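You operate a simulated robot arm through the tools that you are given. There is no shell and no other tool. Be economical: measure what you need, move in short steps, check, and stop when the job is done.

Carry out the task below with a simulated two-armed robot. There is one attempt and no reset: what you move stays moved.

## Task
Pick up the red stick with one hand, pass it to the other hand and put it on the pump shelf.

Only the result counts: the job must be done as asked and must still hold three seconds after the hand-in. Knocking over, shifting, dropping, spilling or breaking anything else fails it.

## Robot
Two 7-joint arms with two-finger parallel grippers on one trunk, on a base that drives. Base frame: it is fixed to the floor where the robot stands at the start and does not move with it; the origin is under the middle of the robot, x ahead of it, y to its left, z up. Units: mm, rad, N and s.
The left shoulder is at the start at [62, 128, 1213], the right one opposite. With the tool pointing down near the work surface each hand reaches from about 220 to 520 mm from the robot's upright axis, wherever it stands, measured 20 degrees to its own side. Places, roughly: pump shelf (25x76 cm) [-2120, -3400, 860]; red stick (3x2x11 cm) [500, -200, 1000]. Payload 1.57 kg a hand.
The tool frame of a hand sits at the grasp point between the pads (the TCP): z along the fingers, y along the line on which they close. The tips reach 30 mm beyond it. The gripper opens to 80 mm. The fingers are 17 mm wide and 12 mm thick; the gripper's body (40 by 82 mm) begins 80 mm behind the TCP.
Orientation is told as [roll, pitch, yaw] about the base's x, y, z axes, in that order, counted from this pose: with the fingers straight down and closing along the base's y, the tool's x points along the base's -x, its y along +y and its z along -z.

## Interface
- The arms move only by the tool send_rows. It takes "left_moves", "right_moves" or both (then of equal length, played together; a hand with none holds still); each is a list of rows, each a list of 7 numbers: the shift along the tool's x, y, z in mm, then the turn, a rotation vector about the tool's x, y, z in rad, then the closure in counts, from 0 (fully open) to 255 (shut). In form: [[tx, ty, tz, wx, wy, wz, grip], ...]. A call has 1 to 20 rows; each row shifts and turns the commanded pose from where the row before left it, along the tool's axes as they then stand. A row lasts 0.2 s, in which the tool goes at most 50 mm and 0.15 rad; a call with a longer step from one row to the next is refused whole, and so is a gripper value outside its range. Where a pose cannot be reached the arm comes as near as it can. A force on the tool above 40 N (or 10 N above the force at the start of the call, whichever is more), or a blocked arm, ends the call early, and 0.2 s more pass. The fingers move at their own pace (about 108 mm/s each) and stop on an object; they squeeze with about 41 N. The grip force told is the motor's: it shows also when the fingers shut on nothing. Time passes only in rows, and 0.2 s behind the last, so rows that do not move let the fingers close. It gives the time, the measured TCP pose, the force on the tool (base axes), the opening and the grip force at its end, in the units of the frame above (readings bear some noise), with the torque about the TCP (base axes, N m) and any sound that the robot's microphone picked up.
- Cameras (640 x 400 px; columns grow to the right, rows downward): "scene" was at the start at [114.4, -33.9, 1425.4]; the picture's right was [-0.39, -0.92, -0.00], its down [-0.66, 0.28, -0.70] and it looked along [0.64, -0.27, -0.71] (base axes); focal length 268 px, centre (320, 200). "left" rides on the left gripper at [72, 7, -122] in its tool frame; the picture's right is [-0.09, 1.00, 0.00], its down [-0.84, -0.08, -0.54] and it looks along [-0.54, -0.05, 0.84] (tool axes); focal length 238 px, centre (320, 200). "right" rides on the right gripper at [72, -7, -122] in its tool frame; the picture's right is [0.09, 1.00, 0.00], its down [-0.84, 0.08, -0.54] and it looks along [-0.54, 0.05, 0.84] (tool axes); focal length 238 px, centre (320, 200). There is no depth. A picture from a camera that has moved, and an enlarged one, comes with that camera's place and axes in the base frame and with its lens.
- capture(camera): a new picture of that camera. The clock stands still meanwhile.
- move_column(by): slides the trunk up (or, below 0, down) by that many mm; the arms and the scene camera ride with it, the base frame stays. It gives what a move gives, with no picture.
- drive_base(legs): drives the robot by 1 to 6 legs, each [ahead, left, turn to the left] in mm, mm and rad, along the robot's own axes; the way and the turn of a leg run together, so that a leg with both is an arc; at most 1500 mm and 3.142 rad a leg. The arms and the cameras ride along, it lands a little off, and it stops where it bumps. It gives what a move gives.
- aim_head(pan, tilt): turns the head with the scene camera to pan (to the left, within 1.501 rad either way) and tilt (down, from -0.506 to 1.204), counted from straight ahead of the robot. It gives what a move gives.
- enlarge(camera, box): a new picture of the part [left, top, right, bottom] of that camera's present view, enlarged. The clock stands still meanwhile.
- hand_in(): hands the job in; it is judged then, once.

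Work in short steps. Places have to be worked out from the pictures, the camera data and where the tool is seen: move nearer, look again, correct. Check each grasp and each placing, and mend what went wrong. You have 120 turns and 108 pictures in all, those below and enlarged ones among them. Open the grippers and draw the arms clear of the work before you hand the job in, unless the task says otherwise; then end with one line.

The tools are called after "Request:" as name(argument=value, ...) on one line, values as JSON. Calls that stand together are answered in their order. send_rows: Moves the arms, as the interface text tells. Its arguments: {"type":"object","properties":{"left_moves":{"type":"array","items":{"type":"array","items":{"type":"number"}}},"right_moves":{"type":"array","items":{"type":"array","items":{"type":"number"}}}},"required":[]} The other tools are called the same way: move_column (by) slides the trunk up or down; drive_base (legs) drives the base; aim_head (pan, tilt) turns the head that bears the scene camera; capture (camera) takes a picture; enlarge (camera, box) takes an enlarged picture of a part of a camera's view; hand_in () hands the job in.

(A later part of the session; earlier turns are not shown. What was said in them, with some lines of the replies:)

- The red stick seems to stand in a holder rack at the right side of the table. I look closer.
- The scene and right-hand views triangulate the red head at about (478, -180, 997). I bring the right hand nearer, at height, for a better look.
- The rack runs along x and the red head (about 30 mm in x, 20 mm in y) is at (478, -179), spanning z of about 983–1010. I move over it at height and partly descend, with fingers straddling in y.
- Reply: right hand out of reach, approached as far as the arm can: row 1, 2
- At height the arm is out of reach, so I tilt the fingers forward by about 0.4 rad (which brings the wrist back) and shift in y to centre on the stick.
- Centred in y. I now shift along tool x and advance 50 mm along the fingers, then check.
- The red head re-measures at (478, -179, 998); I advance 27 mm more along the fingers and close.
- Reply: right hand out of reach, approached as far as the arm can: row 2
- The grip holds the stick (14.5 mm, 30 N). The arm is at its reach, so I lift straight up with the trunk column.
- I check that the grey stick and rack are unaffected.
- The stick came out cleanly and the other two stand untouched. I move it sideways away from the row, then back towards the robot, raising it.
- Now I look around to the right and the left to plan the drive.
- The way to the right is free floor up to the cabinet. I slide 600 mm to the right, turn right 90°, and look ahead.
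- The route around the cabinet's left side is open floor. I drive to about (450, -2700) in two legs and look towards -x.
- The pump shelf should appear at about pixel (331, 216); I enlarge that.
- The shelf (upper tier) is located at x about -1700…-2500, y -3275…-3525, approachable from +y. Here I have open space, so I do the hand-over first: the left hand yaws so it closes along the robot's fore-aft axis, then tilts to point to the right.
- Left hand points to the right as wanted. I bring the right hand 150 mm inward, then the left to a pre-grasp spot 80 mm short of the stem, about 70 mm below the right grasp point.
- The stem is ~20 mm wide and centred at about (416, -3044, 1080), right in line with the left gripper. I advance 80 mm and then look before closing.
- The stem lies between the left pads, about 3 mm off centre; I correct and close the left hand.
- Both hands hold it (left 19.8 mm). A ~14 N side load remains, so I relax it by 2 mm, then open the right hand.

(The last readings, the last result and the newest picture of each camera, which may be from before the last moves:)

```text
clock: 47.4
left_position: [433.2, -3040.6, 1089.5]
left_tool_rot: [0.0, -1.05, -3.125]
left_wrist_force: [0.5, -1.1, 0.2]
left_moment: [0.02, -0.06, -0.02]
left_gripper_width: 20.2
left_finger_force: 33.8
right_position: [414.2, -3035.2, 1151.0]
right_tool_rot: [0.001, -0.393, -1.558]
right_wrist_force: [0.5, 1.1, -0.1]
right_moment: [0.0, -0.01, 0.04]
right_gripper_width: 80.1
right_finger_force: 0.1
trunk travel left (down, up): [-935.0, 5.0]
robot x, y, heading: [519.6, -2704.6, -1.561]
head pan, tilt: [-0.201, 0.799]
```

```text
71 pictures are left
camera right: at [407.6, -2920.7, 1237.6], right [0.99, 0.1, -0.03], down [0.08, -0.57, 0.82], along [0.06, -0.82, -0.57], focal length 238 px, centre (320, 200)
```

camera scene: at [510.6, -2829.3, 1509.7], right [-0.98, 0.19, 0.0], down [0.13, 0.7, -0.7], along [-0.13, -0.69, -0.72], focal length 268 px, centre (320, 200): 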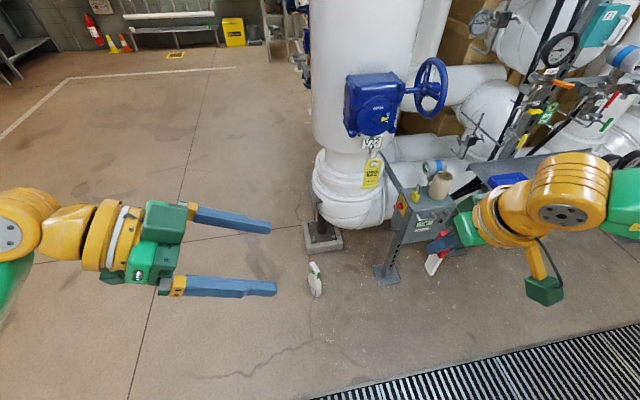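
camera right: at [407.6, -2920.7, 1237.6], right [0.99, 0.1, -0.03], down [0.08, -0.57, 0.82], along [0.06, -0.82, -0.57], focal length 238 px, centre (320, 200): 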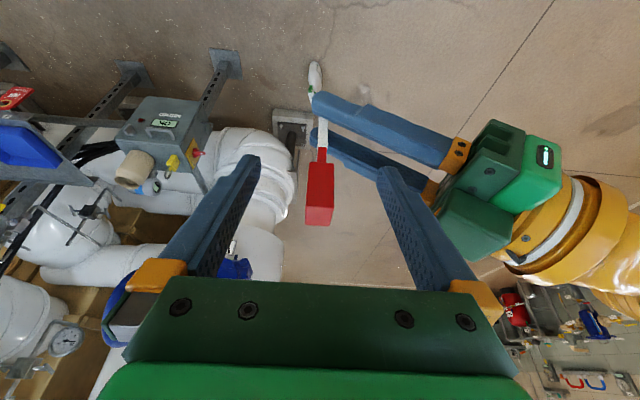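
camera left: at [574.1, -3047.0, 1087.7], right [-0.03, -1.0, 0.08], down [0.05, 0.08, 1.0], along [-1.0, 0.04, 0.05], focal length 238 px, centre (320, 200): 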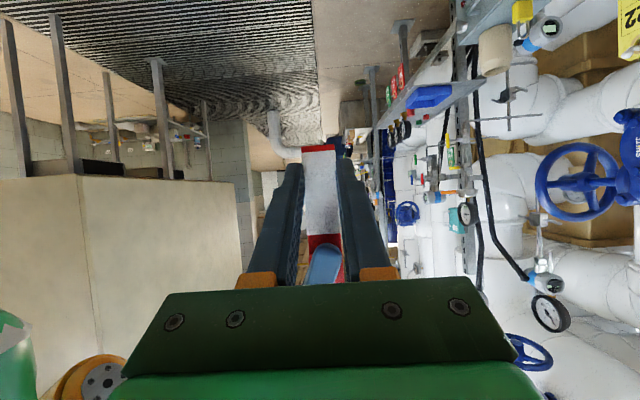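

The left hand holds the stick alone. I withdraw the right hand back along its fingers and then aside.

Request:
send_rows(right_moves=[[0, 0, -30, 0, 0, 0, 0], [0, 0, -30, 0, 0, 0, 0], [0, 0, -30, 0, 0, 0, 0], [0, -20, -20, 0, 0, 0, 0], [0, -40, 0, 0, 0, 0, 0], [0, -40, 0, 0, 0, 0, 0], [0, -40, 0, 0, 0, 0, 0]])

Request:
capture(camera="scene")

```text
clock: 49.0
left_position: [432.8, -3041.3, 1089.8]
left_tool_rot: [-0.001, -1.048, -3.125]
left_wrist_force: [-0.4, -1.0, 0.5]
left_moment: [0.01, -0.04, 0.04]
left_gripper_width: 19.9
left_finger_force: 33.8
right_position: [272.2, -2991.7, 1251.4]
right_tool_rot: [0.003, -0.393, -1.557]
right_wrist_force: [0.8, 0.3, 0.3]
right_moment: [-0.04, -0.02, 0.0]
right_gripper_width: 79.8
right_finger_force: 0.0
trunk travel left (down, up): [-935.0, 5.0]
robot x, y, heading: [525.7, -2698.8, -1.555]
head pan, tilt: [-0.201, 0.799]
```

```text
70 pictures are left
camera scene: at [508.6, -2829.2, 1509.7], right [-0.98, 0.18, 0.0], down [0.13, 0.7, -0.7], along [-0.13, -0.69, -0.72], focal length 268 px, centre (320, 200)
```

scene: 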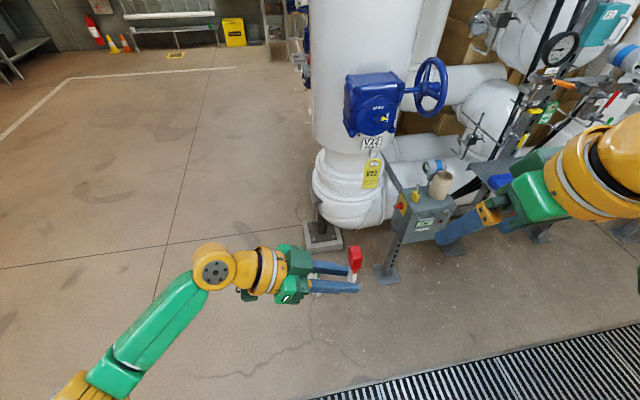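

Hand-over done. I strafe right along the corridor 1.5 m, then look at the shelf.

Request:
drive_base(legs=[[30, -800, -0.015], [0, -700, 0]])

Request:
aim_head(pan=-0.8, tilt=0.4)

Request:
capture(camera="scene")

```text
clock: 56.7
left_position: [-1067.3, -3079.1, 1090.2]
left_tool_rot: [-0.001, -1.051, -3.133]
left_wrist_force: [-0.5, 0.8, 0.1]
left_moment: [0.03, 0.08, 0.03]
left_gripper_width: 20.0
left_finger_force: 34.1
right_position: [-1225.9, -3029.9, 1252.4]
right_tool_rot: [0.0, -0.392, -1.566]
right_wrist_force: [0.2, -0.2, -0.1]
right_moment: [-0.01, 0.0, 0.01]
right_gripper_width: 79.9
right_finger_force: 0.1
trunk travel left (down, up): [-935.0, 5.0]
robot x, y, heading: [-973.6, -2737.5, -1.569]
head pan, tilt: [-0.201, 0.799]
```

```text
clock: 57.7
left_position: [-1068.8, -3079.1, 1090.3]
left_tool_rot: [0.0, -1.046, -3.137]
left_wrist_force: [-0.2, 1.3, -0.6]
left_moment: [-0.02, 0.01, 0.0]
left_gripper_width: 19.8
left_finger_force: 33.8
right_position: [-1229.8, -3029.9, 1252.4]
right_tool_rot: [0.002, -0.391, -1.567]
right_wrist_force: [-0.7, -0.2, 0.8]
right_moment: [-0.01, -0.02, -0.01]
right_gripper_width: 80.3
right_finger_force: 0.0
trunk travel left (down, up): [-935.0, 5.0]
robot x, y, heading: [-970.3, -2738.2, -1.567]
head pan, tilt: [-0.799, 0.4]
```

```text
69 pictures are left
camera scene: at [-1039.8, -2854.0, 1544.7], right [-0.7, 0.71, 0.0], down [0.28, 0.27, -0.92], along [-0.66, -0.65, -0.39], focal length 268 px, centre (320, 200)
```

scene: 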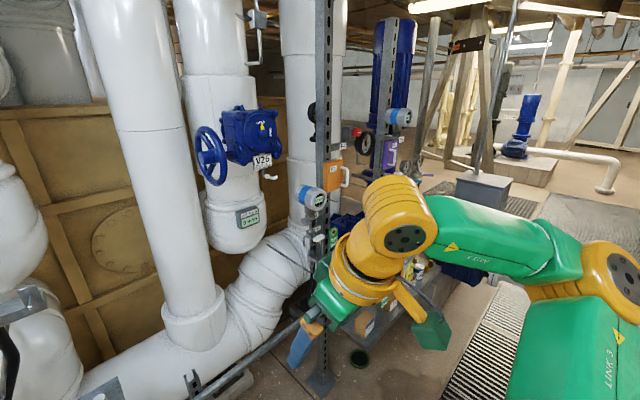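

Shelf is hidden behind my right arm. I strafe another 700 mm and look again.

Request:
drive_base(legs=[[-40, -700, 0]])

Request:
aim_head(pan=-0.35, tilt=0.7)

Request:
capture(camera="scene")

Request:
capture(camera="right")

```text
clock: 61.5
left_position: [-1761.6, -3044.6, 1089.6]
left_tool_rot: [-0.001, -1.048, -3.135]
left_wrist_force: [-0.4, 0.3, 0.0]
left_moment: [-0.03, -0.01, 0.03]
left_gripper_width: 20.2
left_finger_force: 34.2
right_position: [-1919.7, -2994.6, 1252.3]
right_tool_rot: [0.001, -0.392, -1.566]
right_wrist_force: [0.1, -1.1, 0.9]
right_moment: [0.04, 0.03, -0.01]
right_gripper_width: 80.0
right_finger_force: 0.0
trunk travel left (down, up): [-935.0, 5.0]
robot x, y, heading: [-1670.0, -2702.5, -1.563]
head pan, tilt: [-0.799, 0.4]
```

```text
clock: 62.4
left_position: [-1761.7, -3044.4, 1089.5]
left_tool_rot: [0.002, -1.05, -3.134]
left_wrist_force: [0.2, -0.4, 0.4]
left_moment: [0.0, 0.02, 0.04]
left_gripper_width: 19.8
left_finger_force: 34.2
right_position: [-1921.3, -2994.0, 1253.0]
right_tool_rot: [0.0, -0.393, -1.565]
right_wrist_force: [-0.6, 0.4, 0.3]
right_moment: [0.01, 0.01, 0.0]
right_gripper_width: 80.0
right_finger_force: 0.0
trunk travel left (down, up): [-935.0, 5.0]
robot x, y, heading: [-1672.4, -2701.7, -1.565]
head pan, tilt: [-0.351, 0.7]
```

```text
68 pictures are left
camera scene: at [-1697.0, -2833.5, 1518.0], right [-0.94, 0.34, 0.0], down [0.22, 0.61, -0.77], along [-0.26, -0.72, -0.64], focal length 268 px, centre (320, 200)
```

scene: 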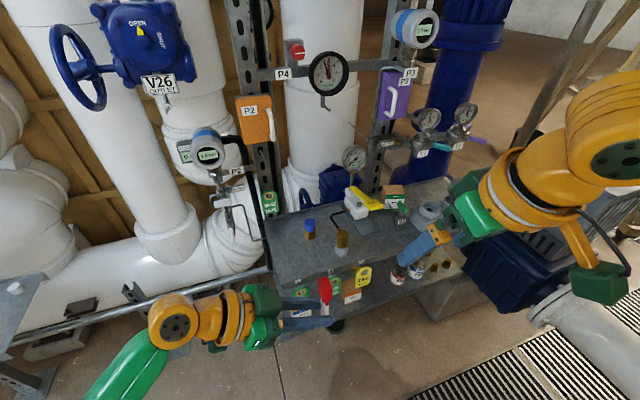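

```text
67 pictures are left
camera right: at [-1927.8, -2880.1, 1338.2], right [1.0, 0.09, -0.03], down [0.08, -0.57, 0.82], along [0.06, -0.82, -0.57], focal length 238 px, centre (320, 200)
```

right: 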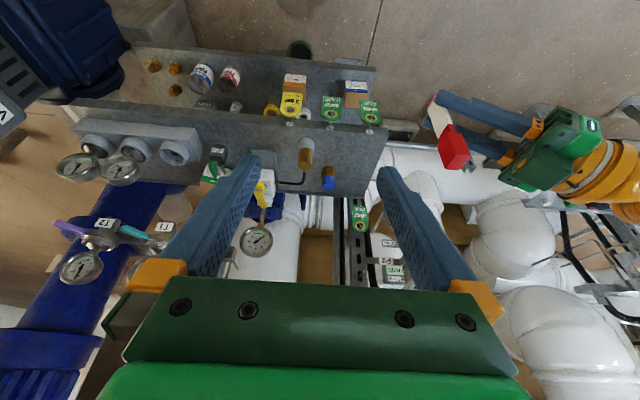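

Both views agree: the upper shelf is at z≈860, its left front corner at (-1737, -3250). The front-left area is free (nearest bottle at about (-1942, -3312)). I spread the hands apart so the left one can rotate: right hand back and outwards, left hand leftwards.

Request:
send_rows(left_moves=[[15, 0, -26, 0, 0, 0, 255], [15, 0, -26, 0, 0, 0, 255], [15, 0, -26, 0, 0, 0, 255], [15, 0, -26, 0, 0, 0, 255], [15, 0, -26, 0, 0, 0, 255]], right_moves=[[11, -28, -5, 0, 0, 0, 0], [11, -28, -5, 0, 0, 0, 0], [11, -28, -5, 0, 0, 0, 0], [11, -28, -5, 0, 0, 0, 0], [11, -28, -5, 0, 0, 0, 0]])

Request:
send_rows(left_moves=[[0, 0, 0, 0, 0.131, 0, 255], [0, 0, 0, 0, 0.131, 0, 255], [0, 0, 0, 0, 0.131, 0, 255], [0, 0, 0, 0, 0.131, 0, 255], [0, 0, 0, 0, 0.131, 0, 255], [0, 0, 0, 0, 0.131, 0, 255], [0, 0, 0, 0, 0.131, 0, 255], [0, 0, 0, 0, 0.131, 0, 255], [0, 0, 0, 0, 0.131, 0, 255], [0, 0, 0, 0, 0.131, 0, 255], [0, 0, 0, 0, 0.131, 0, 255], [0, 0, 0, 0, 0.13, 0, 255], [0, 0, 0, 0, 0, 0, 255]])

Request:
capture(camera="scene")

Request:
capture(camera="left")

```text
clock: 63.6
left_position: [-1612.8, -3042.4, 1088.8]
left_tool_rot: [0.0, -1.049, -3.135]
left_wrist_force: [0.0, 0.3, -1.3]
left_moment: [-0.01, -0.01, 0.01]
left_gripper_width: 20.5
left_finger_force: 34.6
right_position: [-2054.6, -2940.5, 1245.2]
right_tool_rot: [0.0, -0.393, -1.566]
right_wrist_force: [0.0, -0.1, -0.1]
right_moment: [0.03, -0.02, -0.01]
right_gripper_width: 79.9
right_finger_force: 0.1
right hand out of reach, approached as far as the arm can: row 2, 3, 5
trunk travel left (down, up): [-935.0, 5.0]
robot x, y, heading: [-1672.4, -2699.7, -1.563]
head pan, tilt: [-0.351, 0.7]
```

```text
clock: 66.4
left_position: [-1612.2, -3042.5, 1088.8]
left_tool_rot: [-0.001, 0.526, -3.132]
left_wrist_force: [-0.5, -0.4, 0.2]
left_moment: [0.0, -0.01, 0.02]
left_gripper_width: 20.1
left_finger_force: 33.9
right_position: [-2053.4, -2940.5, 1246.8]
right_tool_rot: [0.001, -0.394, -1.566]
right_wrist_force: [-0.1, -0.3, -0.4]
right_moment: [0.0, -0.03, 0.02]
right_gripper_width: 80.1
right_finger_force: 0.0
trunk travel left (down, up): [-935.0, 5.0]
robot x, y, heading: [-1669.0, -2702.3, -1.564]
head pan, tilt: [-0.351, 0.7]
```

```text
66 pictures are left
camera scene: at [-1696.4, -2833.6, 1517.9], right [-0.94, 0.34, 0.0], down [0.22, 0.61, -0.76], along [-0.26, -0.72, -0.64], focal length 268 px, centre (320, 200)
```

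scene: 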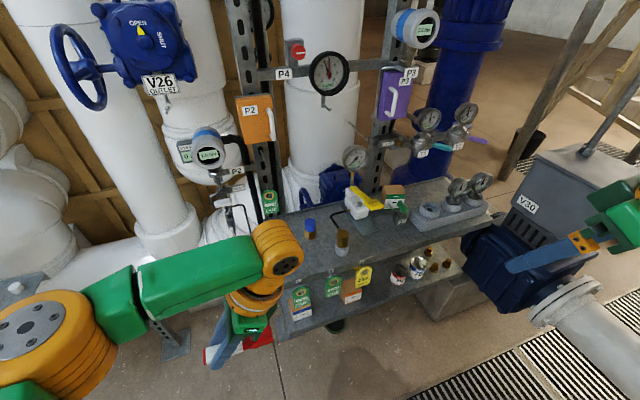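

```text
65 pictures are left
camera left: at [-1612.1, -3049.3, 1230.8], right [-0.07, -1.0, -0.05], down [-1.0, 0.07, 0.05], along [-0.05, 0.05, -1.0], focal length 238 px, centre (320, 200)
```

left: 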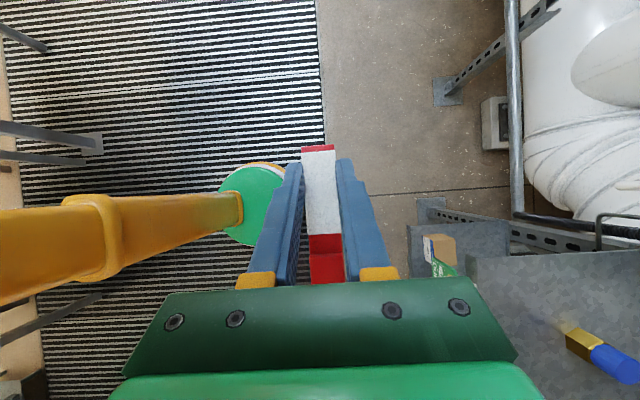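

The stick now lies horizontal in the left hand with fingers 30° off vertical. I drive 180 mm ahead and 197 mm right, then lower the trunk 100 mm so the hand hovers over the free spot.

Request:
drive_base(legs=[[0, -197, 0], [180, 0, 0]])

Request:
move_column(by=-100)

Request:
capture(camera="scene")

Request:
capture(camera="left")

```text
clock: 69.1
left_position: [-1810.3, -3220.4, 1090.8]
left_tool_rot: [0.004, 0.524, -3.134]
left_wrist_force: [-0.5, -0.7, 1.3]
left_moment: [-0.02, 0.03, -0.03]
left_gripper_width: 20.4
left_finger_force: 34.5
right_position: [-2251.6, -3116.9, 1246.0]
right_tool_rot: [0.001, -0.397, -1.566]
right_wrist_force: [0.0, 1.7, -0.4]
right_moment: [-0.04, 0.0, 0.02]
right_gripper_width: 80.1
right_finger_force: 0.1
trunk travel left (down, up): [-935.0, 5.0]
robot x, y, heading: [-1869.8, -2881.1, -1.571]
head pan, tilt: [-0.351, 0.7]
```

```text
clock: 70.4
left_position: [-1810.3, -3223.8, 988.7]
left_tool_rot: [0.002, 0.523, -3.136]
left_wrist_force: [0.1, 0.5, -0.6]
left_moment: [-0.02, 0.01, 0.01]
left_gripper_width: 20.5
left_finger_force: 33.8
right_position: [-2251.4, -3120.6, 1146.3]
right_tool_rot: [0.003, -0.395, -1.567]
right_wrist_force: [-0.4, 0.2, -0.4]
right_moment: [0.04, 0.03, -0.02]
right_gripper_width: 79.7
right_finger_force: 0.2
trunk travel left (down, up): [-835.0, 105.0]
robot x, y, heading: [-1866.4, -2881.0, -1.567]
head pan, tilt: [-0.351, 0.7]
```

```text
64 pictures are left
camera scene: at [-1893.9, -3013.4, 1417.9], right [-0.94, 0.34, 0.0], down [0.22, 0.61, -0.76], along [-0.26, -0.72, -0.64], focal length 268 px, centre (320, 200)
```

scene: 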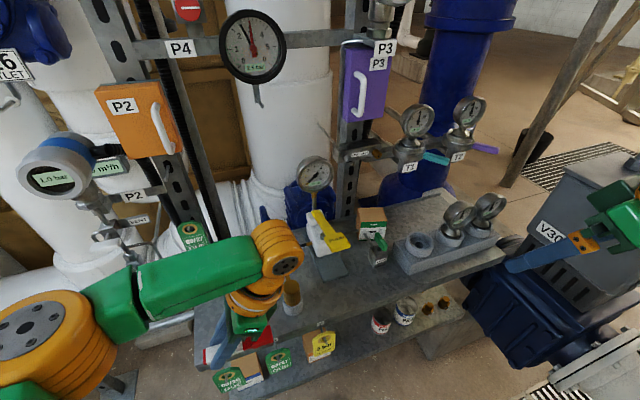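

```text
63 pictures are left
camera left: at [-1809.7, -3229.2, 1130.8], right [-0.07, -1.0, -0.05], down [-1.0, 0.07, 0.05], along [-0.05, 0.05, -1.0], focal length 238 px, centre (320, 200)
```

left: 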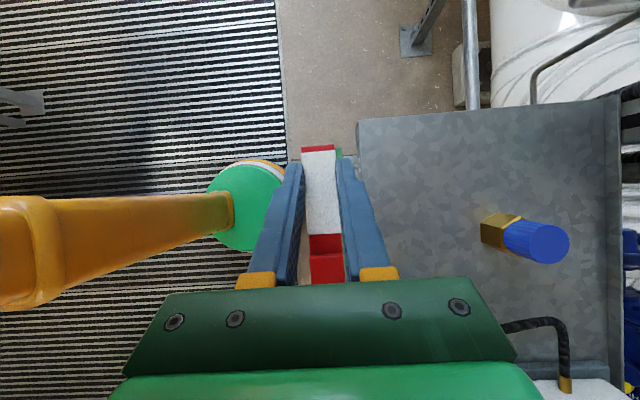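

Hovering in front of the spot. I move 71 mm deeper and slightly left at this height (bottle tops at ~970 remain clear), then check.

Request:
send_rows(left_moves=[[4, 24, 2, 0, 0, 0, 255], [4, 24, 2, 0, 0, 0, 255], [3.3, 23, 2.5, 0, 0, 0, 255], [0, 0, 0, 0, 0, 0, 255]])

Request:
capture(camera="left")

Request:
enlarge(camera="scene", box=[160, 180, 400, 400])

Request:
capture(camera="right")

```text
clock: 71.4
left_position: [-1796.7, -3294.2, 989.4]
left_tool_rot: [-0.001, 0.524, -3.136]
left_wrist_force: [-0.3, -0.1, 0.0]
left_moment: [0.0, -0.03, 0.01]
left_gripper_width: 20.0
left_finger_force: 34.3
right_position: [-2251.6, -3121.2, 1146.2]
right_tool_rot: [0.001, -0.395, -1.567]
right_wrist_force: [-0.1, -0.1, -0.4]
right_moment: [-0.01, 0.0, 0.01]
right_gripper_width: 80.1
right_finger_force: 0.0
trunk travel left (down, up): [-835.0, 105.0]
robot x, y, heading: [-1866.5, -2884.3, -1.561]
head pan, tilt: [-0.351, 0.7]
```

```text
62 pictures are left
camera left: at [-1796.6, -3300.6, 1130.6], right [-0.07, -1.0, -0.05], down [-1.0, 0.07, 0.05], along [-0.05, 0.05, -1.0], focal length 238 px, centre (320, 200)
```

left: 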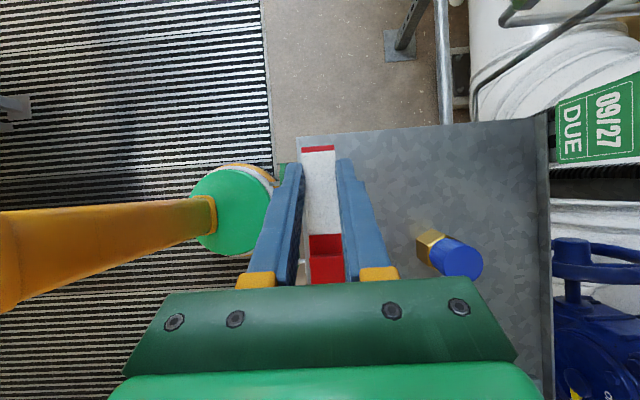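

```text
1.82 times, centred on (280, 290) of scene
camera zoom: at [-1893.9, -3013.5, 1417.9], right [-0.94, 0.34, 0.0], down [0.22, 0.61, -0.76], along [-0.26, -0.72, -0.64], focal length 488 px, centre (393, 36)
```

zoom: 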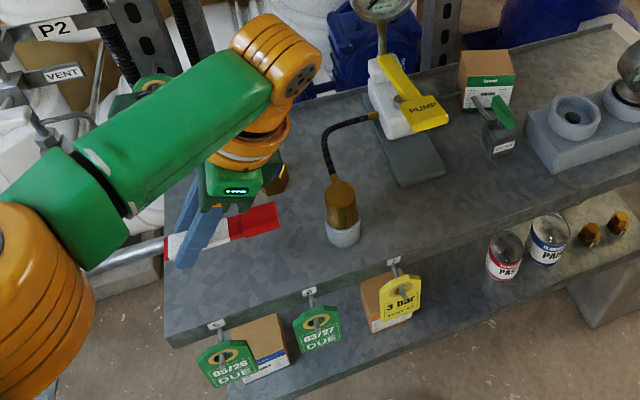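

```text
60 pictures are left
camera right: at [-2257.6, -3005.5, 1231.9], right [1.0, 0.09, -0.03], down [0.08, -0.56, 0.82], along [0.05, -0.82, -0.57], focal length 238 px, centre (320, 200)
```

right: 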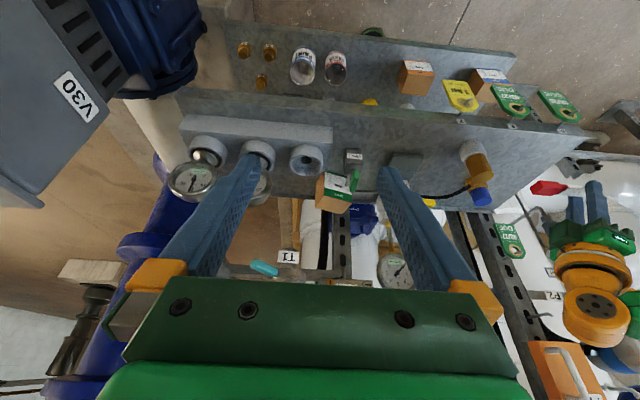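

The free spot is good, but the shelf's front edge measures y≈-3267 here, so I go 34 mm deeper. I also reduce the finger tilt to ~20° so the wrist stays clear of the tall hosed bottle. Then I descend 60 mm.

Request:
send_rows(left_moves=[[0, 17, 0, 0, -0.0875, 0, 255], [0, 17, 0, 0, -0.0875, 0, 255], [-5.1, 0, 14.1, 0, 0, 0, 255], [-5.1, 0, 14.1, 0, 0, 0, 255], [-5.1, 0, 14.1, 0, 0, 0, 255], [-5.1, 0, 14.1, 0, 0, 0, 255], [0, 0, 0, 0, 0, 0, 255]])

Request:
enlarge(camera="scene", box=[160, 180, 400, 400])

Request:
capture(camera="left")

Request:
enlarge(camera="right", box=[420, 60, 640, 360])

```text
clock: 73.0
left_position: [-1795.7, -3327.0, 931.0]
left_tool_rot: [0.001, 0.35, -3.137]
left_wrist_force: [0.0, -0.2, -1.0]
left_moment: [0.0, -0.02, 0.01]
left_gripper_width: 20.1
left_finger_force: 33.6
right_position: [-2250.6, -3120.6, 1145.9]
right_tool_rot: [0.003, -0.396, -1.568]
right_wrist_force: [-0.5, -0.3, -1.3]
right_moment: [0.02, 0.01, -0.03]
right_gripper_width: 79.8
right_finger_force: 0.1
trunk travel left (down, up): [-835.0, 105.0]
robot x, y, heading: [-1865.9, -2887.4, -1.565]
head pan, tilt: [-0.351, 0.7]
```

```text
1.82 times, centred on (280, 290) of scene
camera zoom: at [-1893.8, -3013.7, 1417.9], right [-0.94, 0.34, 0.0], down [0.22, 0.61, -0.76], along [-0.26, -0.72, -0.64], focal length 488 px, centre (393, 36)
```

zoom: 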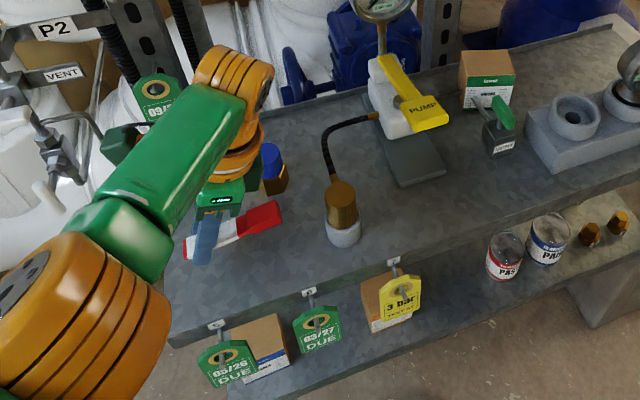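

```text
58 pictures are left
camera left: at [-1769.6, -3332.7, 1068.9], right [-0.08, -1.0, -0.03], down [-0.97, 0.07, 0.22], along [-0.22, 0.05, -0.97], focal length 238 px, centre (320, 200)
```

left: 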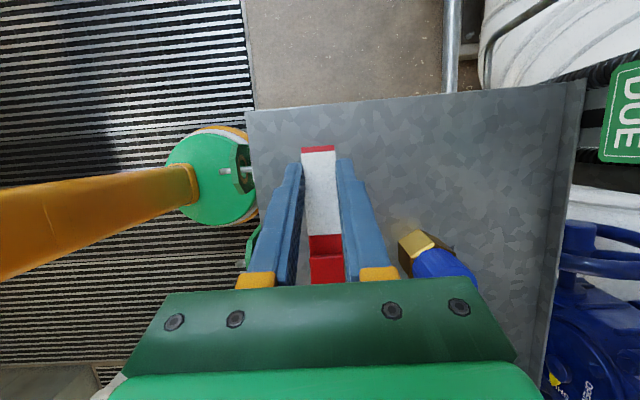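

```text
1.33 times, centred on (530, 210) of right
camera zoom: at [-2257.5, -3005.6, 1231.9], right [1.0, 0.09, -0.03], down [0.08, -0.56, 0.82], along [0.05, -0.82, -0.57], focal length 318 px, centre (40, 187)
```

zoom: 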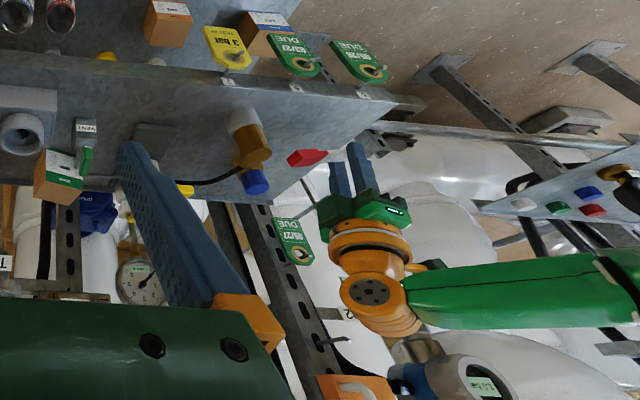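

Clear all round: bottle gaps are over 20 mm. I lower the last 34 mm gently.

Request:
send_rows(left_moves=[[-4, 0, 11, 0, 0, 0, 255], [-4, 0, 11, 0, 0, 0, 255], [-3, 0, 8, 0, 0, 0, 255], [0, 0, 0, 0, 0, 0, 255]])

Request:
capture(camera="left")

Request:
enlarge(camera="scene", box=[200, 230, 320, 350])

```text
clock: 74.0
left_position: [-1794.1, -3320.4, 900.5]
left_tool_rot: [0.002, 0.349, -3.136]
left_wrist_force: [-0.5, -0.2, 0.2]
left_moment: [-0.01, 0.02, 0.02]
left_gripper_width: 20.1
left_finger_force: 33.5
left hand out of reach, approached as far as the arm can: row 1, 3
right_position: [-2252.2, -3120.4, 1145.9]
right_tool_rot: [0.001, -0.392, -1.568]
right_wrist_force: [0.4, 1.0, 0.8]
right_moment: [0.0, 0.0, 0.0]
right_gripper_width: 80.0
right_finger_force: 0.1
trunk travel left (down, up): [-835.0, 105.0]
robot x, y, heading: [-1864.1, -2881.0, -1.565]
head pan, tilt: [-0.351, 0.7]
```

```text
56 pictures are left
camera left: at [-1768.0, -3327.1, 1040.1], right [-0.08, -1.0, -0.03], down [-0.97, 0.07, 0.22], along [-0.22, 0.05, -0.97], focal length 238 px, centre (320, 200)
```

left: 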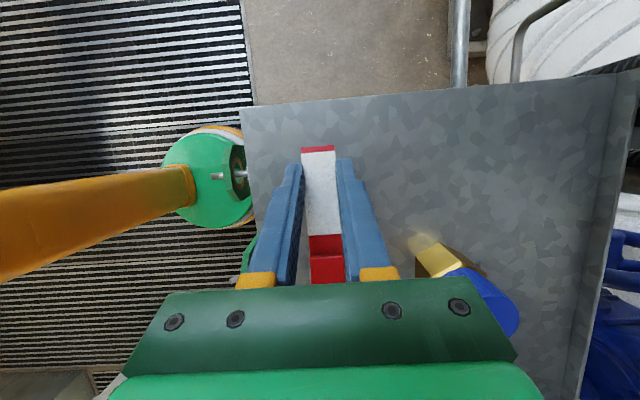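

```text
3.33 times, centred on (260, 290) of scene
camera zoom: at [-1894.0, -3013.6, 1417.9], right [-0.94, 0.34, 0.0], down [0.22, 0.61, -0.76], along [-0.26, -0.72, -0.64], focal length 895 px, centre (520, -100)
```

zoom: 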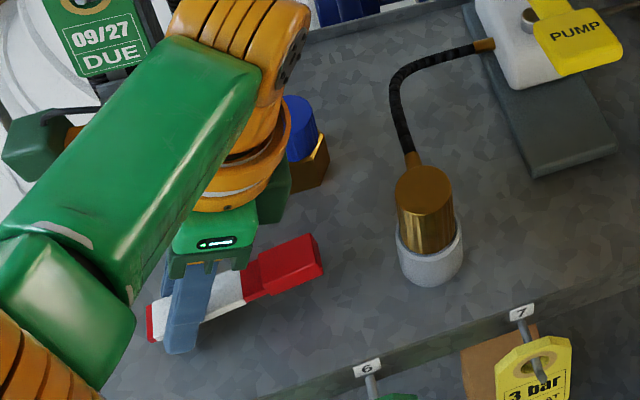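

Near the arm's reach; z is 900. I use the trunk column to lower the remaining few mm.

Request:
move_column(by=-7)

Request:
enlarge(camera="scene", box=[200, 230, 320, 350])

```text
clock: 74.6
left_position: [-1792.6, -3321.6, 893.2]
left_tool_rot: [0.001, 0.349, -3.138]
left_wrist_force: [0.5, -0.4, 0.3]
left_moment: [0.0, -0.01, -0.02]
left_gripper_width: 20.0
left_finger_force: 33.8
right_position: [-2252.3, -3119.8, 1139.1]
right_tool_rot: [0.001, -0.393, -1.567]
right_wrist_force: [-0.3, -0.2, 0.1]
right_moment: [0.01, 0.04, 0.02]
right_gripper_width: 80.0
right_finger_force: 0.1
trunk travel left (down, up): [-828.0, 112.0]
robot x, y, heading: [-1864.2, -2884.5, -1.564]
head pan, tilt: [-0.351, 0.7]
```

```text
3.33 times, centred on (260, 290) of scene
camera zoom: at [-1894.0, -3013.9, 1410.8], right [-0.94, 0.34, 0.0], down [0.22, 0.61, -0.76], along [-0.26, -0.72, -0.64], focal length 895 px, centre (520, -100)
```

zoom: 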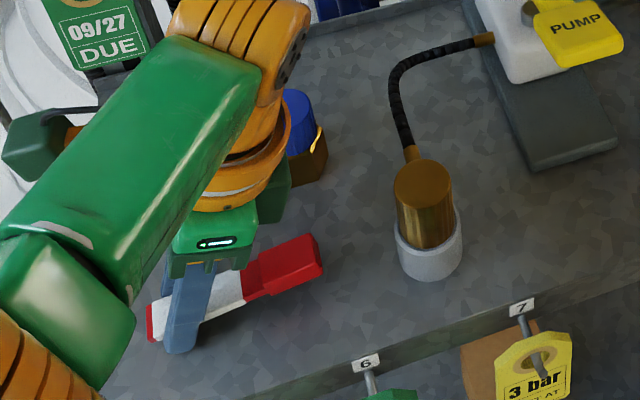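

No contact yet; I lower in small steps.

Request:
move_column(by=-4)

Request:
move_column(by=-3)

```text
clock: 75.1
left_position: [-1793.1, -3320.4, 890.9]
left_tool_rot: [0.0, 0.349, -3.135]
left_wrist_force: [0.3, -0.2, 3.9]
left_moment: [0.06, -0.05, -0.04]
left_gripper_width: 20.1
left_finger_force: 34.4
right_position: [-2251.9, -3118.5, 1135.4]
right_tool_rot: [0.001, -0.395, -1.567]
right_wrist_force: [-0.6, -0.3, 0.5]
right_moment: [-0.03, 0.02, 0.02]
right_gripper_width: 80.1
right_finger_force: 0.1
trunk travel left (down, up): [-824.0, 116.0]
robot x, y, heading: [-1865.9, -2884.2, -1.563]
head pan, tilt: [-0.351, 0.7]
```

```text
clock: 75.7
left_position: [-1793.1, -3319.4, 890.5]
left_tool_rot: [0.011, 0.351, -3.136]
left_wrist_force: [0.9, -11.4, 37.2]
left_moment: [0.11, -0.12, 0.1]
left_gripper_width: 19.9
left_finger_force: 33.8
right_position: [-2252.6, -3117.0, 1132.9]
right_tool_rot: [0.002, -0.397, -1.569]
right_wrist_force: [0.8, -1.0, 0.7]
right_moment: [-0.04, 0.01, -0.03]
right_gripper_width: 80.0
right_finger_force: 0.1
trunk travel left (down, up): [-821.0, 119.0]
robot x, y, heading: [-1863.4, -2879.5, -1.567]
head pan, tilt: [-0.351, 0.7]
```

Contact with the shelf (37 N). I back off 3 mm and open the fingers gently.

Request:
move_column(by=3)

Request:
send_rows(left_moves=[[0, 0, 0, 0, 0, 0, 185], [0, 0, 0, 0, 0, 0, 165], [0, 0, 0, 0, 0, 0, 145], [0, 0, 0, 0, 0, 0, 130]])

Request:
capture(camera="left")

Request:
enlarge(camera="scene", box=[200, 230, 320, 350])

```text
clock: 76.2
left_position: [-1793.4, -3319.2, 890.7]
left_tool_rot: [0.003, 0.348, -3.134]
left_wrist_force: [2.5, -8.4, 21.9]
left_moment: [-0.01, -0.09, -0.06]
left_gripper_width: 20.3
left_finger_force: 33.8
right_position: [-2251.3, -3117.6, 1135.8]
right_tool_rot: [0.001, -0.394, -1.567]
right_wrist_force: [-1.2, 0.3, -0.5]
right_moment: [-0.01, 0.03, -0.01]
right_gripper_width: 79.8
right_finger_force: 0.0
trunk travel left (down, up): [-824.0, 116.0]
robot x, y, heading: [-1871.7, -2884.5, -1.562]
head pan, tilt: [-0.351, 0.7]
```

```text
clock: 77.2
left_position: [-1793.9, -3320.9, 891.3]
left_tool_rot: [0.002, 0.348, -3.137]
left_wrist_force: [1.9, -14.0, 24.3]
left_moment: [-0.14, -0.08, 0.01]
left_gripper_width: 27.0
left_finger_force: 0.0
right_position: [-2251.5, -3119.3, 1134.2]
right_tool_rot: [0.001, -0.394, -1.566]
right_wrist_force: [-0.3, -0.1, -0.2]
right_moment: [0.0, 0.04, 0.02]
right_gripper_width: 80.2
right_finger_force: 0.0
trunk travel left (down, up): [-824.0, 116.0]
robot x, y, heading: [-1865.4, -2888.5, -1.569]
head pan, tilt: [-0.351, 0.7]
```

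```text
53 pictures are left
camera left: at [-1768.5, -3327.5, 1029.8], right [-0.08, -1.0, -0.03], down [-0.97, 0.07, 0.22], along [-0.22, 0.05, -0.97], focal length 238 px, centre (320, 200)
```

left: 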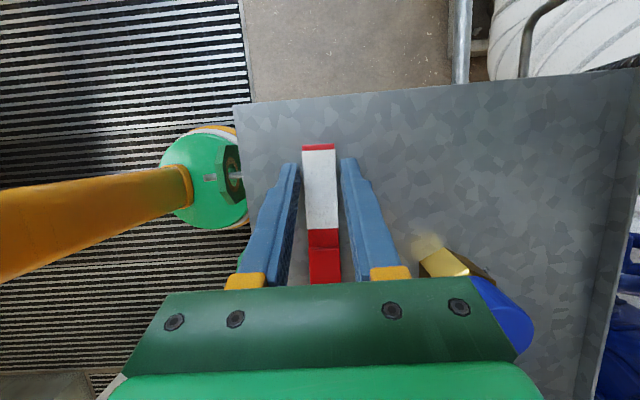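

```text
3.33 times, centred on (260, 290) of scene
camera zoom: at [-1894.6, -3013.8, 1407.0], right [-0.94, 0.34, 0.0], down [0.22, 0.61, -0.76], along [-0.26, -0.72, -0.64], focal length 895 px, centre (520, -100)
```

zoom: 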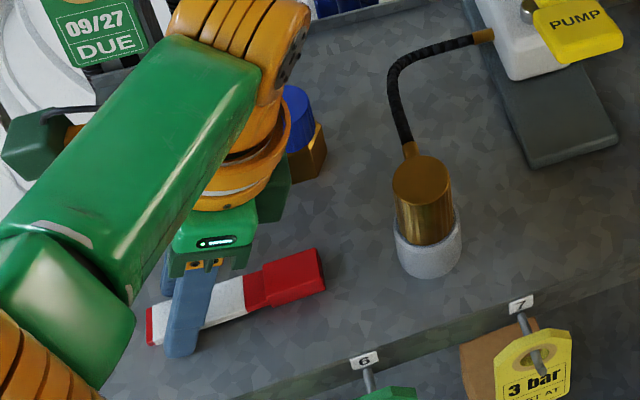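

The stick is released and lies on the shelf. I open a little more and rise straight up with the column.

Request:
send_rows(left_moves=[[0, 0, 0, 0, 0, 0, 115], [0, 0, 0, 0, 0, 0, 115]])

Request:
move_column(by=110)

Request:
capture(camera="left")

Request:
capture(camera="scene")

```text
clock: 77.8
left_position: [-1794.9, -3321.1, 891.3]
left_tool_rot: [0.002, 0.348, -3.138]
left_wrist_force: [1.1, -15.2, 28.1]
left_moment: [-0.25, -0.13, -0.09]
left_gripper_width: 27.3
left_finger_force: 0.0
right_position: [-2252.3, -3119.8, 1134.5]
right_tool_rot: [0.002, -0.393, -1.568]
right_wrist_force: [0.2, -0.8, 0.0]
right_moment: [-0.03, -0.01, 0.02]
right_gripper_width: 80.0
right_finger_force: 0.0
trunk travel left (down, up): [-824.0, 116.0]
robot x, y, heading: [-1867.9, -2884.4, -1.567]
head pan, tilt: [-0.351, 0.7]
```

```text
clock: 79.2
left_position: [-1793.3, -3320.4, 1000.7]
left_tool_rot: [0.0, 0.349, -3.135]
left_wrist_force: [-0.5, -0.3, 0.7]
left_moment: [-0.01, -0.05, 0.01]
left_gripper_width: 43.9
left_finger_force: 0.1
right_position: [-2251.6, -3119.9, 1243.8]
right_tool_rot: [0.002, -0.395, -1.567]
right_wrist_force: [-0.4, 0.4, -1.2]
right_moment: [0.02, 0.0, -0.01]
right_gripper_width: 79.8
right_finger_force: 0.0
trunk travel left (down, up): [-934.0, 6.0]
robot x, y, heading: [-1868.9, -2881.5, -1.566]
head pan, tilt: [-0.351, 0.7]
```

```text
51 pictures are left
camera left: at [-1768.0, -3327.1, 1139.3], right [-0.08, -1.0, -0.03], down [-0.97, 0.07, 0.22], along [-0.22, 0.05, -0.97], focal length 238 px, centre (320, 200)
```

left: 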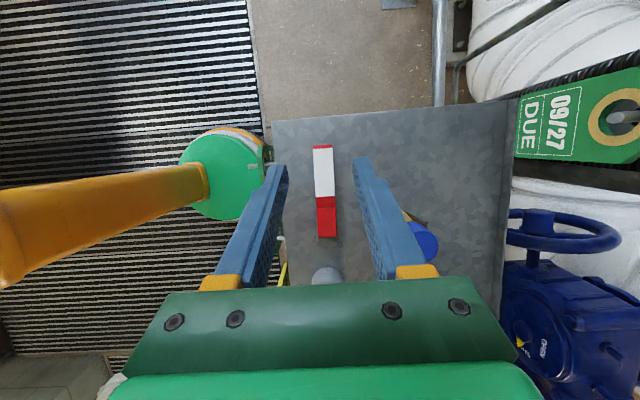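

```text
50 pictures are left
camera scene: at [-1894.0, -3013.7, 1516.9], right [-0.94, 0.34, 0.0], down [0.22, 0.61, -0.76], along [-0.26, -0.72, -0.64], focal length 268 px, centre (320, 200)
```

scene: 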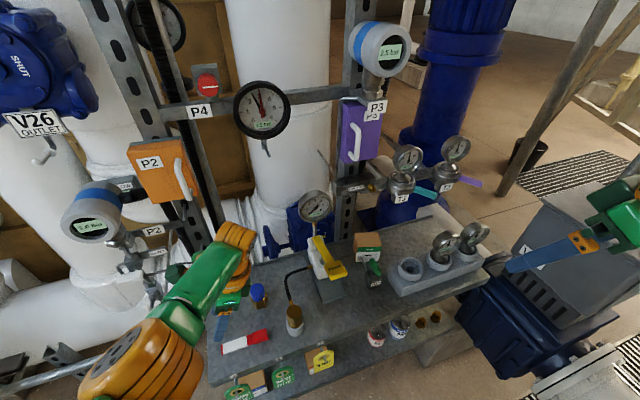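

The stick lies flat on the shelf and everything else stands. I retract the left hand and drive back clear.

Request:
send_rows(left_moves=[[0, -25, 0, 0, 0, 0, 0], [0, -25, 0, 0, 0, 0, 0], [0, -25, 0, 0, 0, 0, 0], [0, 0, 0, 0, 0, 0, 0]])

Request:
drive_base(legs=[[-180, 0, 0]])

Request:
capture(camera="scene")

```text
clock: 80.2
left_position: [-1792.1, -3246.2, 1001.7]
left_tool_rot: [0.0, 0.349, -3.136]
left_wrist_force: [0.0, -0.9, 0.2]
left_moment: [0.03, 0.0, -0.02]
left_gripper_width: 79.8
left_finger_force: 0.1
right_position: [-2251.9, -3120.5, 1243.8]
right_tool_rot: [0.002, -0.392, -1.569]
right_wrist_force: [-0.3, -0.5, -0.6]
right_moment: [-0.01, -0.01, 0.0]
right_gripper_width: 79.9
right_finger_force: 0.1
trunk travel left (down, up): [-934.0, 6.0]
robot x, y, heading: [-1865.5, -2887.3, -1.565]
head pan, tilt: [-0.351, 0.7]
```

```text
clock: 81.7
left_position: [-1794.5, -3067.6, 999.6]
left_tool_rot: [-0.004, 0.35, -3.138]
left_wrist_force: [0.0, -0.3, 0.4]
left_moment: [-0.01, 0.02, 0.01]
left_gripper_width: 79.8
left_finger_force: 0.0
right_position: [-2251.9, -2943.5, 1243.1]
right_tool_rot: [0.002, -0.389, -1.567]
right_wrist_force: [-0.4, 0.0, -0.7]
right_moment: [0.06, 0.03, 0.01]
right_gripper_width: 80.1
right_finger_force: 0.0
trunk travel left (down, up): [-934.0, 6.0]
robot x, y, heading: [-1867.0, -2700.0, -1.56]
head pan, tilt: [-0.351, 0.7]
```

```text
49 pictures are left
camera scene: at [-1894.8, -2837.4, 1516.4], right [-0.94, 0.34, 0.0], down [0.22, 0.61, -0.76], along [-0.26, -0.72, -0.65], focal length 268 px, centre (320, 200)
```

scene: 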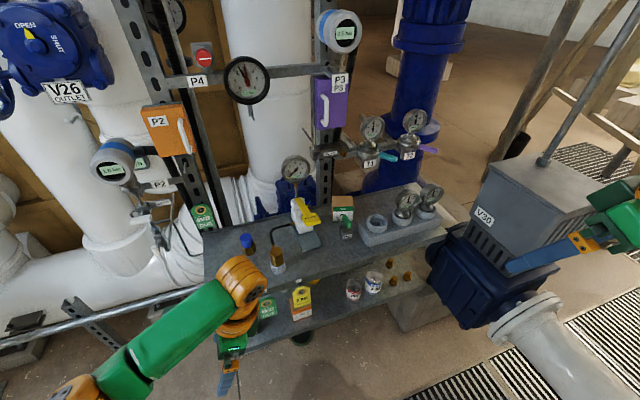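

A last check of the stick with the left camera.

Request:
capture(camera="left")

Request:
capture(camera="right")

```text
48 pictures are left
camera left: at [-1769.2, -3074.5, 1138.4], right [-0.08, -1.0, -0.03], down [-0.97, 0.07, 0.22], along [-0.22, 0.05, -0.97], focal length 238 px, centre (320, 200)
```

left: 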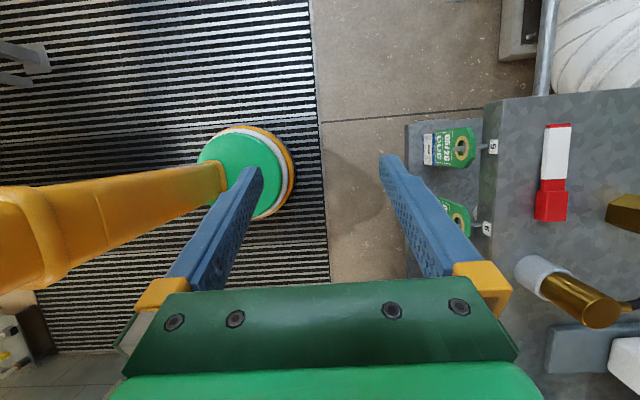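

```text
47 pictures are left
camera right: at [-2258.4, -2828.5, 1330.4], right [1.0, 0.09, -0.03], down [0.08, -0.57, 0.82], along [0.05, -0.82, -0.57], focal length 238 px, centre (320, 200)
```

right: 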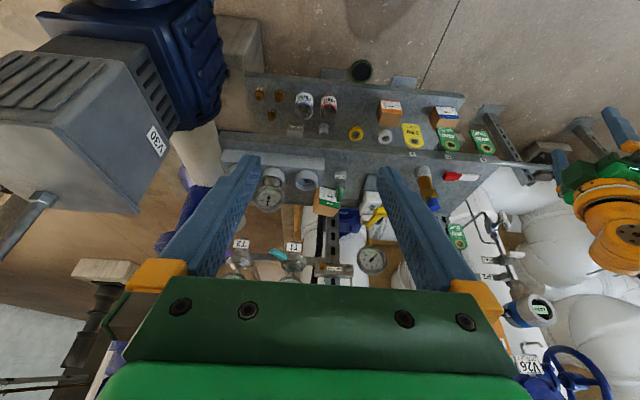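

The stick rests on the pump shelf, nothing else has moved, and both hands are open and clear. I hand in.

Request:
hand_in()

```text
The job is handed in.
```

I picked up the red stick with the right hand, passed it to the left, and laid it on the upper tier of the pump shelf; nothing else appeared disturbed in the last pictures, and the job is handed in.
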